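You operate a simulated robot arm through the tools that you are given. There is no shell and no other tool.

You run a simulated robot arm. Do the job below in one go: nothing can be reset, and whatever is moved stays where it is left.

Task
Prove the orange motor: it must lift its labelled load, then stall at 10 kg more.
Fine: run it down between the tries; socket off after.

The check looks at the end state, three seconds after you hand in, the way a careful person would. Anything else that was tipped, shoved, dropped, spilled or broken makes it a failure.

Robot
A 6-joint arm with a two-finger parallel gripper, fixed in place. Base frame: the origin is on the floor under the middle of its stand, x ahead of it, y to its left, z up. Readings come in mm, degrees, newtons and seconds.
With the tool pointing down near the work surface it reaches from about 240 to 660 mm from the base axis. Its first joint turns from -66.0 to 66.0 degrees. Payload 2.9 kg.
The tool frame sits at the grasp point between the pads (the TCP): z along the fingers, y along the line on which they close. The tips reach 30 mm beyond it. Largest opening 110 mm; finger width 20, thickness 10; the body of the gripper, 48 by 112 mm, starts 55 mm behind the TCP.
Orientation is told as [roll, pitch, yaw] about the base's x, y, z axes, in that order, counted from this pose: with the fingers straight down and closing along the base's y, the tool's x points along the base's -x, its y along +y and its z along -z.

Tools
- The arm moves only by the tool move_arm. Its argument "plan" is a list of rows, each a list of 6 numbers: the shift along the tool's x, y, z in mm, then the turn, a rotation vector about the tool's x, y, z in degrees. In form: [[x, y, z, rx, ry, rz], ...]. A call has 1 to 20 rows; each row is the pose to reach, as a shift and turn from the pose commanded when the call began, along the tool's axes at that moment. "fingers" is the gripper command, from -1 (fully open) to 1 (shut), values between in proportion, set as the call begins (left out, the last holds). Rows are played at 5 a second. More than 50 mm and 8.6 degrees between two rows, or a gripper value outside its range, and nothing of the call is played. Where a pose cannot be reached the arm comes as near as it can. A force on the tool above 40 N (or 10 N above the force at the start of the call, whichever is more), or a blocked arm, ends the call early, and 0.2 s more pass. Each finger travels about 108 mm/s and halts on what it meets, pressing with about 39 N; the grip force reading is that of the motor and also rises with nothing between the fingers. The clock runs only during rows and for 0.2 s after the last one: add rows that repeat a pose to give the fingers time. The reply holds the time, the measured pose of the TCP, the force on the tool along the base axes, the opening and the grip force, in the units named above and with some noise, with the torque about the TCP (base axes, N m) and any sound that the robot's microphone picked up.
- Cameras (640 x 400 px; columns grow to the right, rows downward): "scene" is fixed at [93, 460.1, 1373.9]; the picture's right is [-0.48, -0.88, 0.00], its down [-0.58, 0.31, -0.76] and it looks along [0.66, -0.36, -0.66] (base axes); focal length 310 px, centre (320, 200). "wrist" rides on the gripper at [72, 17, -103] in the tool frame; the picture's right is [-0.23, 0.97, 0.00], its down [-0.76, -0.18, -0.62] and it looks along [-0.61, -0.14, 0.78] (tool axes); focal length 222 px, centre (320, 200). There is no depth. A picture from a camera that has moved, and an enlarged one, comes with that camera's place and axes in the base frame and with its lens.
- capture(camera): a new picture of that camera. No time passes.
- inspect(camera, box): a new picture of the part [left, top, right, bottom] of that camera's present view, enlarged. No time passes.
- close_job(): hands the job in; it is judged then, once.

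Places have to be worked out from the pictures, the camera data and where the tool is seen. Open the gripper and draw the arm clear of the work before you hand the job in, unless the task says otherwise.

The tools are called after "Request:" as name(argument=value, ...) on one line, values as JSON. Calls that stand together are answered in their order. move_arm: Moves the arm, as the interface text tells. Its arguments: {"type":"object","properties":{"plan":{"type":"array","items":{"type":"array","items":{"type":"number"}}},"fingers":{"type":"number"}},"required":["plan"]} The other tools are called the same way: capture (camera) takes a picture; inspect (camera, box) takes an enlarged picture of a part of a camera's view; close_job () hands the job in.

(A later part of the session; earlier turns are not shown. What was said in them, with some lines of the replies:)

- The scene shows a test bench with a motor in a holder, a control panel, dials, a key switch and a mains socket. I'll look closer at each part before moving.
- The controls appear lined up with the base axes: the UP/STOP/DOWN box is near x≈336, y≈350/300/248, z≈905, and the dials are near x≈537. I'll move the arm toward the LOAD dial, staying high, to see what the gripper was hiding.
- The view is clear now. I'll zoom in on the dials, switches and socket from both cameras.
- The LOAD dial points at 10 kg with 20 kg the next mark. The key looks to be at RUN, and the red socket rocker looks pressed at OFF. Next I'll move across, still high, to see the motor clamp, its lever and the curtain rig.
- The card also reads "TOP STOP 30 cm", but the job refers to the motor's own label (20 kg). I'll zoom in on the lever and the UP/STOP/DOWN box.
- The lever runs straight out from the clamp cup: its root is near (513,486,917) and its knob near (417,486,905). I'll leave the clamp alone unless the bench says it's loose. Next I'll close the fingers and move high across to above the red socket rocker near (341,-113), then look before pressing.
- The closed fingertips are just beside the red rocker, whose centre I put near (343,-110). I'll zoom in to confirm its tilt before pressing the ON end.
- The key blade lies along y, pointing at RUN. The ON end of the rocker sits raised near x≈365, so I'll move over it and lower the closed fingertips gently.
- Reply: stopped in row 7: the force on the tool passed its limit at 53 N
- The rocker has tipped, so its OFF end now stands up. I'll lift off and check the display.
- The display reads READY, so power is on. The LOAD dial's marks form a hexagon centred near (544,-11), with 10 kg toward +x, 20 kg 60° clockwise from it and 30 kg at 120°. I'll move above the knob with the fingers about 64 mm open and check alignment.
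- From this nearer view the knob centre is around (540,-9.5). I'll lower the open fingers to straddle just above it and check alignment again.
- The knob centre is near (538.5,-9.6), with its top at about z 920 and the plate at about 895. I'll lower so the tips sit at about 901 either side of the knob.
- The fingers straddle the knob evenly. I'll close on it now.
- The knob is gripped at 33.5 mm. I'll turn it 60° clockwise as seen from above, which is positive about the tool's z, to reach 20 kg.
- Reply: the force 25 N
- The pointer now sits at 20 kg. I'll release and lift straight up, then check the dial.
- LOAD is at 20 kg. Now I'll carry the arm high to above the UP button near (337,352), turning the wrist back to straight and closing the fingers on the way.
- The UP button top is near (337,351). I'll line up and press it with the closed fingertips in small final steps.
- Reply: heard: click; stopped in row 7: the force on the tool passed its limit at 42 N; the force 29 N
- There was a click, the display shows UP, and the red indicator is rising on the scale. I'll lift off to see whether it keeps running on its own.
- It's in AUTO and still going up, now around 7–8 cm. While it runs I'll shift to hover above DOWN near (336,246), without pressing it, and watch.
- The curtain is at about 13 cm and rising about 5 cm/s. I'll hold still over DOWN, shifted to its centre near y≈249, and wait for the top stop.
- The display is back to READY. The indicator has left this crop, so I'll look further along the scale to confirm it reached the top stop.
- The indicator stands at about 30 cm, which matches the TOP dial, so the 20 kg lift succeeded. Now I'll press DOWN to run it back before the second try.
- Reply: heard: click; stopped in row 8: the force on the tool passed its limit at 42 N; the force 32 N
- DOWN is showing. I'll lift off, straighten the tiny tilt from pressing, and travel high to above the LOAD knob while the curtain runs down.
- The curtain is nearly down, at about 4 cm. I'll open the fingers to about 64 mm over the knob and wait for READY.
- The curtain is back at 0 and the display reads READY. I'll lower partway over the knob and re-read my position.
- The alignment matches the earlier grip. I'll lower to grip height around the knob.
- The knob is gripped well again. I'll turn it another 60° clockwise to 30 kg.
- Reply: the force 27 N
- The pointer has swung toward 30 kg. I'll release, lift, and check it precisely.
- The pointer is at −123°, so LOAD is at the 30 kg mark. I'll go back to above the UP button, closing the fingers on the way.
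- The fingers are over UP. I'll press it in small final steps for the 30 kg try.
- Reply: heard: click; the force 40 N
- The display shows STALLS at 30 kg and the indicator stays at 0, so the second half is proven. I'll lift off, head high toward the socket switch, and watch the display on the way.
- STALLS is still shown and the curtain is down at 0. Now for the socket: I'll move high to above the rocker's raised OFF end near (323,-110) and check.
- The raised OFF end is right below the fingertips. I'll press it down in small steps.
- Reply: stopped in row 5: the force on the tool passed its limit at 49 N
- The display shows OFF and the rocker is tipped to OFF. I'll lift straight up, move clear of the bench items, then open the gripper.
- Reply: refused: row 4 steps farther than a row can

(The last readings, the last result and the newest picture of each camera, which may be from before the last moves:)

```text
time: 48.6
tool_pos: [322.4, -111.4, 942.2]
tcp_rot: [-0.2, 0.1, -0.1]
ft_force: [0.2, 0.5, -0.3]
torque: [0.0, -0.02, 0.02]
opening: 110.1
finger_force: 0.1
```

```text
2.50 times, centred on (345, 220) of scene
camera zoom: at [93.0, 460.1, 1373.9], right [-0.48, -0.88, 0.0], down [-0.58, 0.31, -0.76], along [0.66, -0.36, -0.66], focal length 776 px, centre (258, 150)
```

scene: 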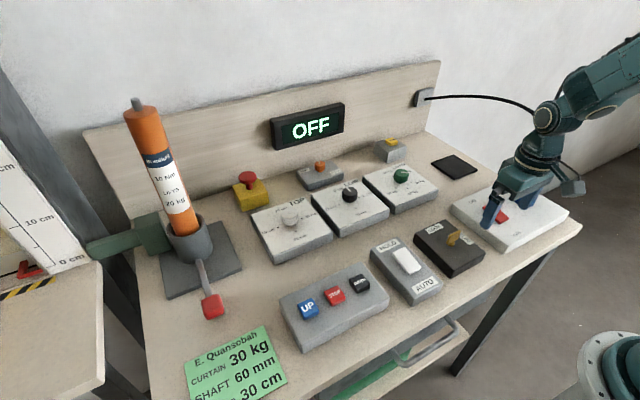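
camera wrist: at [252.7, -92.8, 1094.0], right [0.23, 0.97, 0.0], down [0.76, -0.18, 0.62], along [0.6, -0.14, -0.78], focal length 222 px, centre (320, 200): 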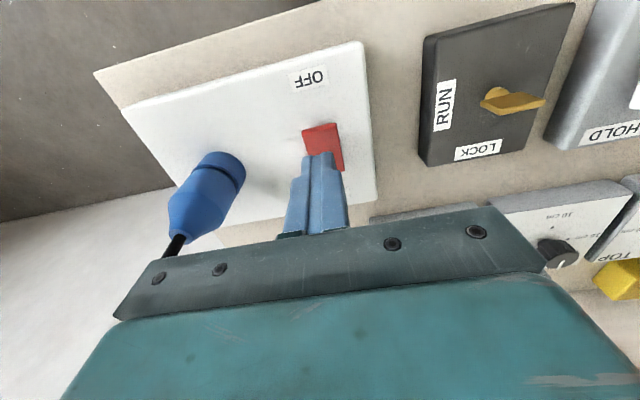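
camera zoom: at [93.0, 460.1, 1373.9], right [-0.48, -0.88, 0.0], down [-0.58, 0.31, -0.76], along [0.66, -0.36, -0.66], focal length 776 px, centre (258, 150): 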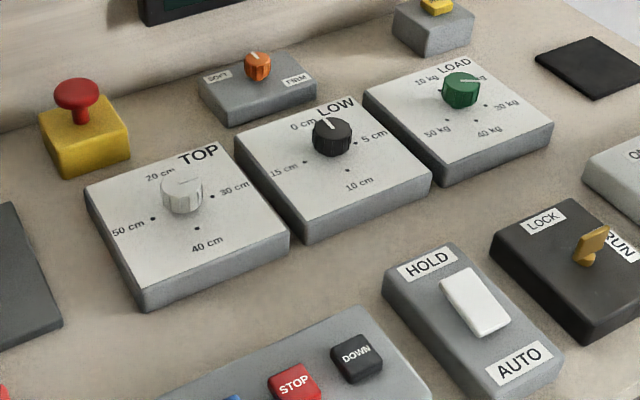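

That was my mistake: I sent both moves together, and the lift was refused for one over-long step, so the fingers opened while still low beside the plug. The opening reached its full 110 mm and the force is near zero, so nothing seems to have been pushed. I'll look closely before moving.

Request:
capture(camera="wrist")

Request:
inspect(camera="wrist", box=[120, 100, 320, 260])

Request:
inspect(camera="scene", box=[490, 170, 570, 230])

```text
taken
camera wrist: at [250.2, -93.1, 1046.1], right [0.23, 0.97, 0.0], down [0.76, -0.18, 0.62], along [0.61, -0.14, -0.78], focal length 222 px, centre (320, 200)
```

wrist: 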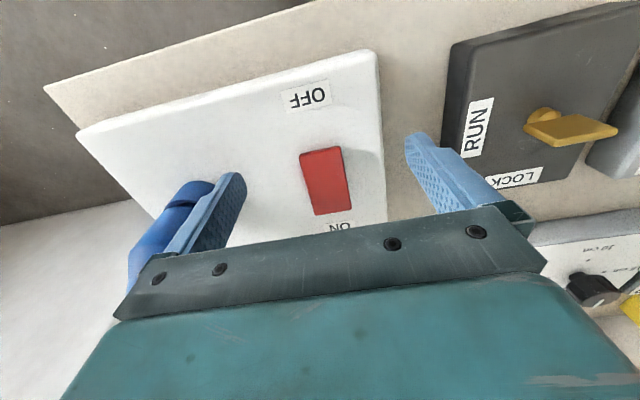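

```text
2.50 times, centred on (220, 180) of wrist
camera zoom: at [250.2, -93.1, 1046.1], right [0.23, 0.97, 0.0], down [0.76, -0.18, 0.62], along [0.61, -0.14, -0.78], focal length 555 px, centre (570, 250)
```

zoom: 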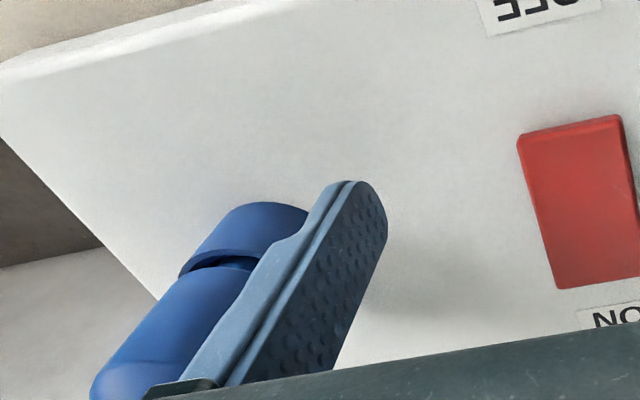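

```text
6.67 times, centred on (530, 200) of scene
camera zoom: at [93.0, 460.1, 1373.9], right [-0.48, -0.88, 0.0], down [-0.58, 0.31, -0.76], along [0.66, -0.36, -0.66], focal length 2070 px, centre (-1080, 200)
```

zoom: 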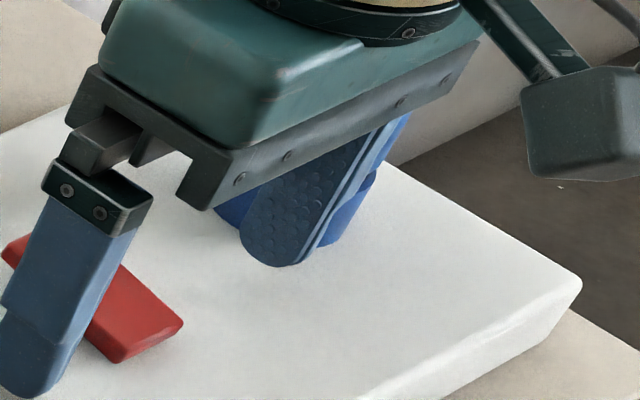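

The plug, its collar and cable look unmoved, and the near finger stands in front of the plug without touching. I'll ease back toward the robot, away from the plug, while rising, and then draw clear in shorter steps.

Request:
move_arm(plan=[[6, 2, -6, 0, 0, 0], [14, 4, -18, 0, 0, 0], [20, 8, -40, 0, 0, 0], [22, 20, -75, 0, 0, 0], [22, 45, -110, 0, 0, 0], [22, 75, -145, 0, 0, 0], [22, 105, -180, 0, 0, 0], [22, 125, -210, 0, 0, 0], [22, 125, -210, 0, 0, 0]])

Request:
capture(camera="scene")

Request:
capture(camera="wrist")

Request:
inspect(camera="scene", box=[450, 130, 580, 240])

```text
time: 50.6
tool_pos: [301.0, 16.3, 1153.2]
tcp_rot: [-0.2, 0.0, -0.1]
ft_force: [0.3, -0.4, -0.2]
torque: [-0.01, 0.03, 0.0]
opening: 110.4
finger_force: 0.1
```

```text
taken
```

scene: 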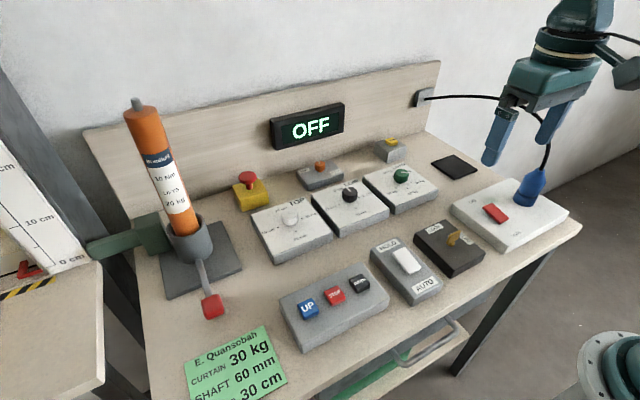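

```text
taken
camera wrist: at [228.1, 33.0, 1256.6], right [0.23, 0.97, 0.0], down [0.76, -0.18, 0.62], along [0.61, -0.15, -0.78], focal length 222 px, centre (320, 200)
```

wrist: 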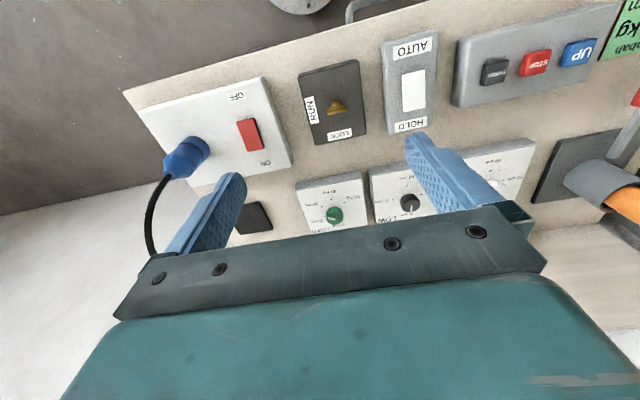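

```text
3.64 times, centred on (515, 185) of scene
camera zoom: at [93.0, 460.1, 1373.9], right [-0.48, -0.88, 0.0], down [-0.58, 0.31, -0.76], along [0.66, -0.36, -0.66], focal length 1129 px, centre (-389, 254)
```

zoom: 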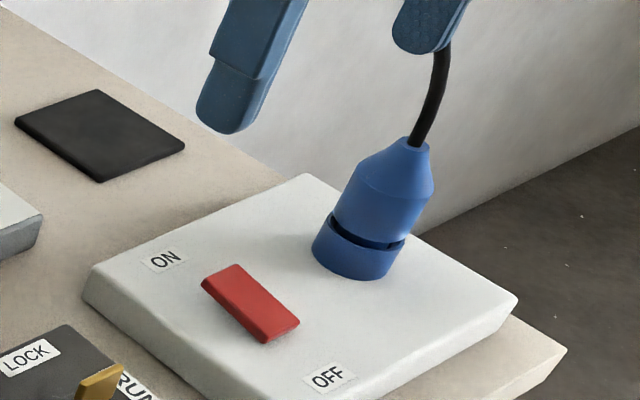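

The plug sits exactly where it was at the start, the rocker is at OFF and the display reads OFF. The curtain is at 0, the other controls are untouched, and the arm is open and clear of the bench. The motor lifted 20 kg to the top stop, was run down, then stalled at 30 kg, so I'm handing in.

Request:
close_job()

```text
The job is handed in.
```

The orange motor passed both tries: it lifted its labelled 20 kg, then stalled at 30 kg. I've handed the job in; no verdict has come back yet.

- **20 kg lift:** the curtain rose to the 30 cm top stop and the display went back to READY.
- **Run down:** I ran it back to 0 cm before the second try.
- **30 kg try:** the display showed STALLS and the curtain stayed at 0.
- **Socket:** switched off, and the display reads OFF.

**Slip near the end:** I opened the gripper while it was still low beside the socket plug, because the lift before it had been refused. The force reading stayed near zero, and in the pictures afterwards the plug and cable look just as they did at the start.

The LOAD dial is still at 30 kg; it was at 10 kg when I started. The other controls are as I found them, and the arm is clear of the bench with the gripper open.
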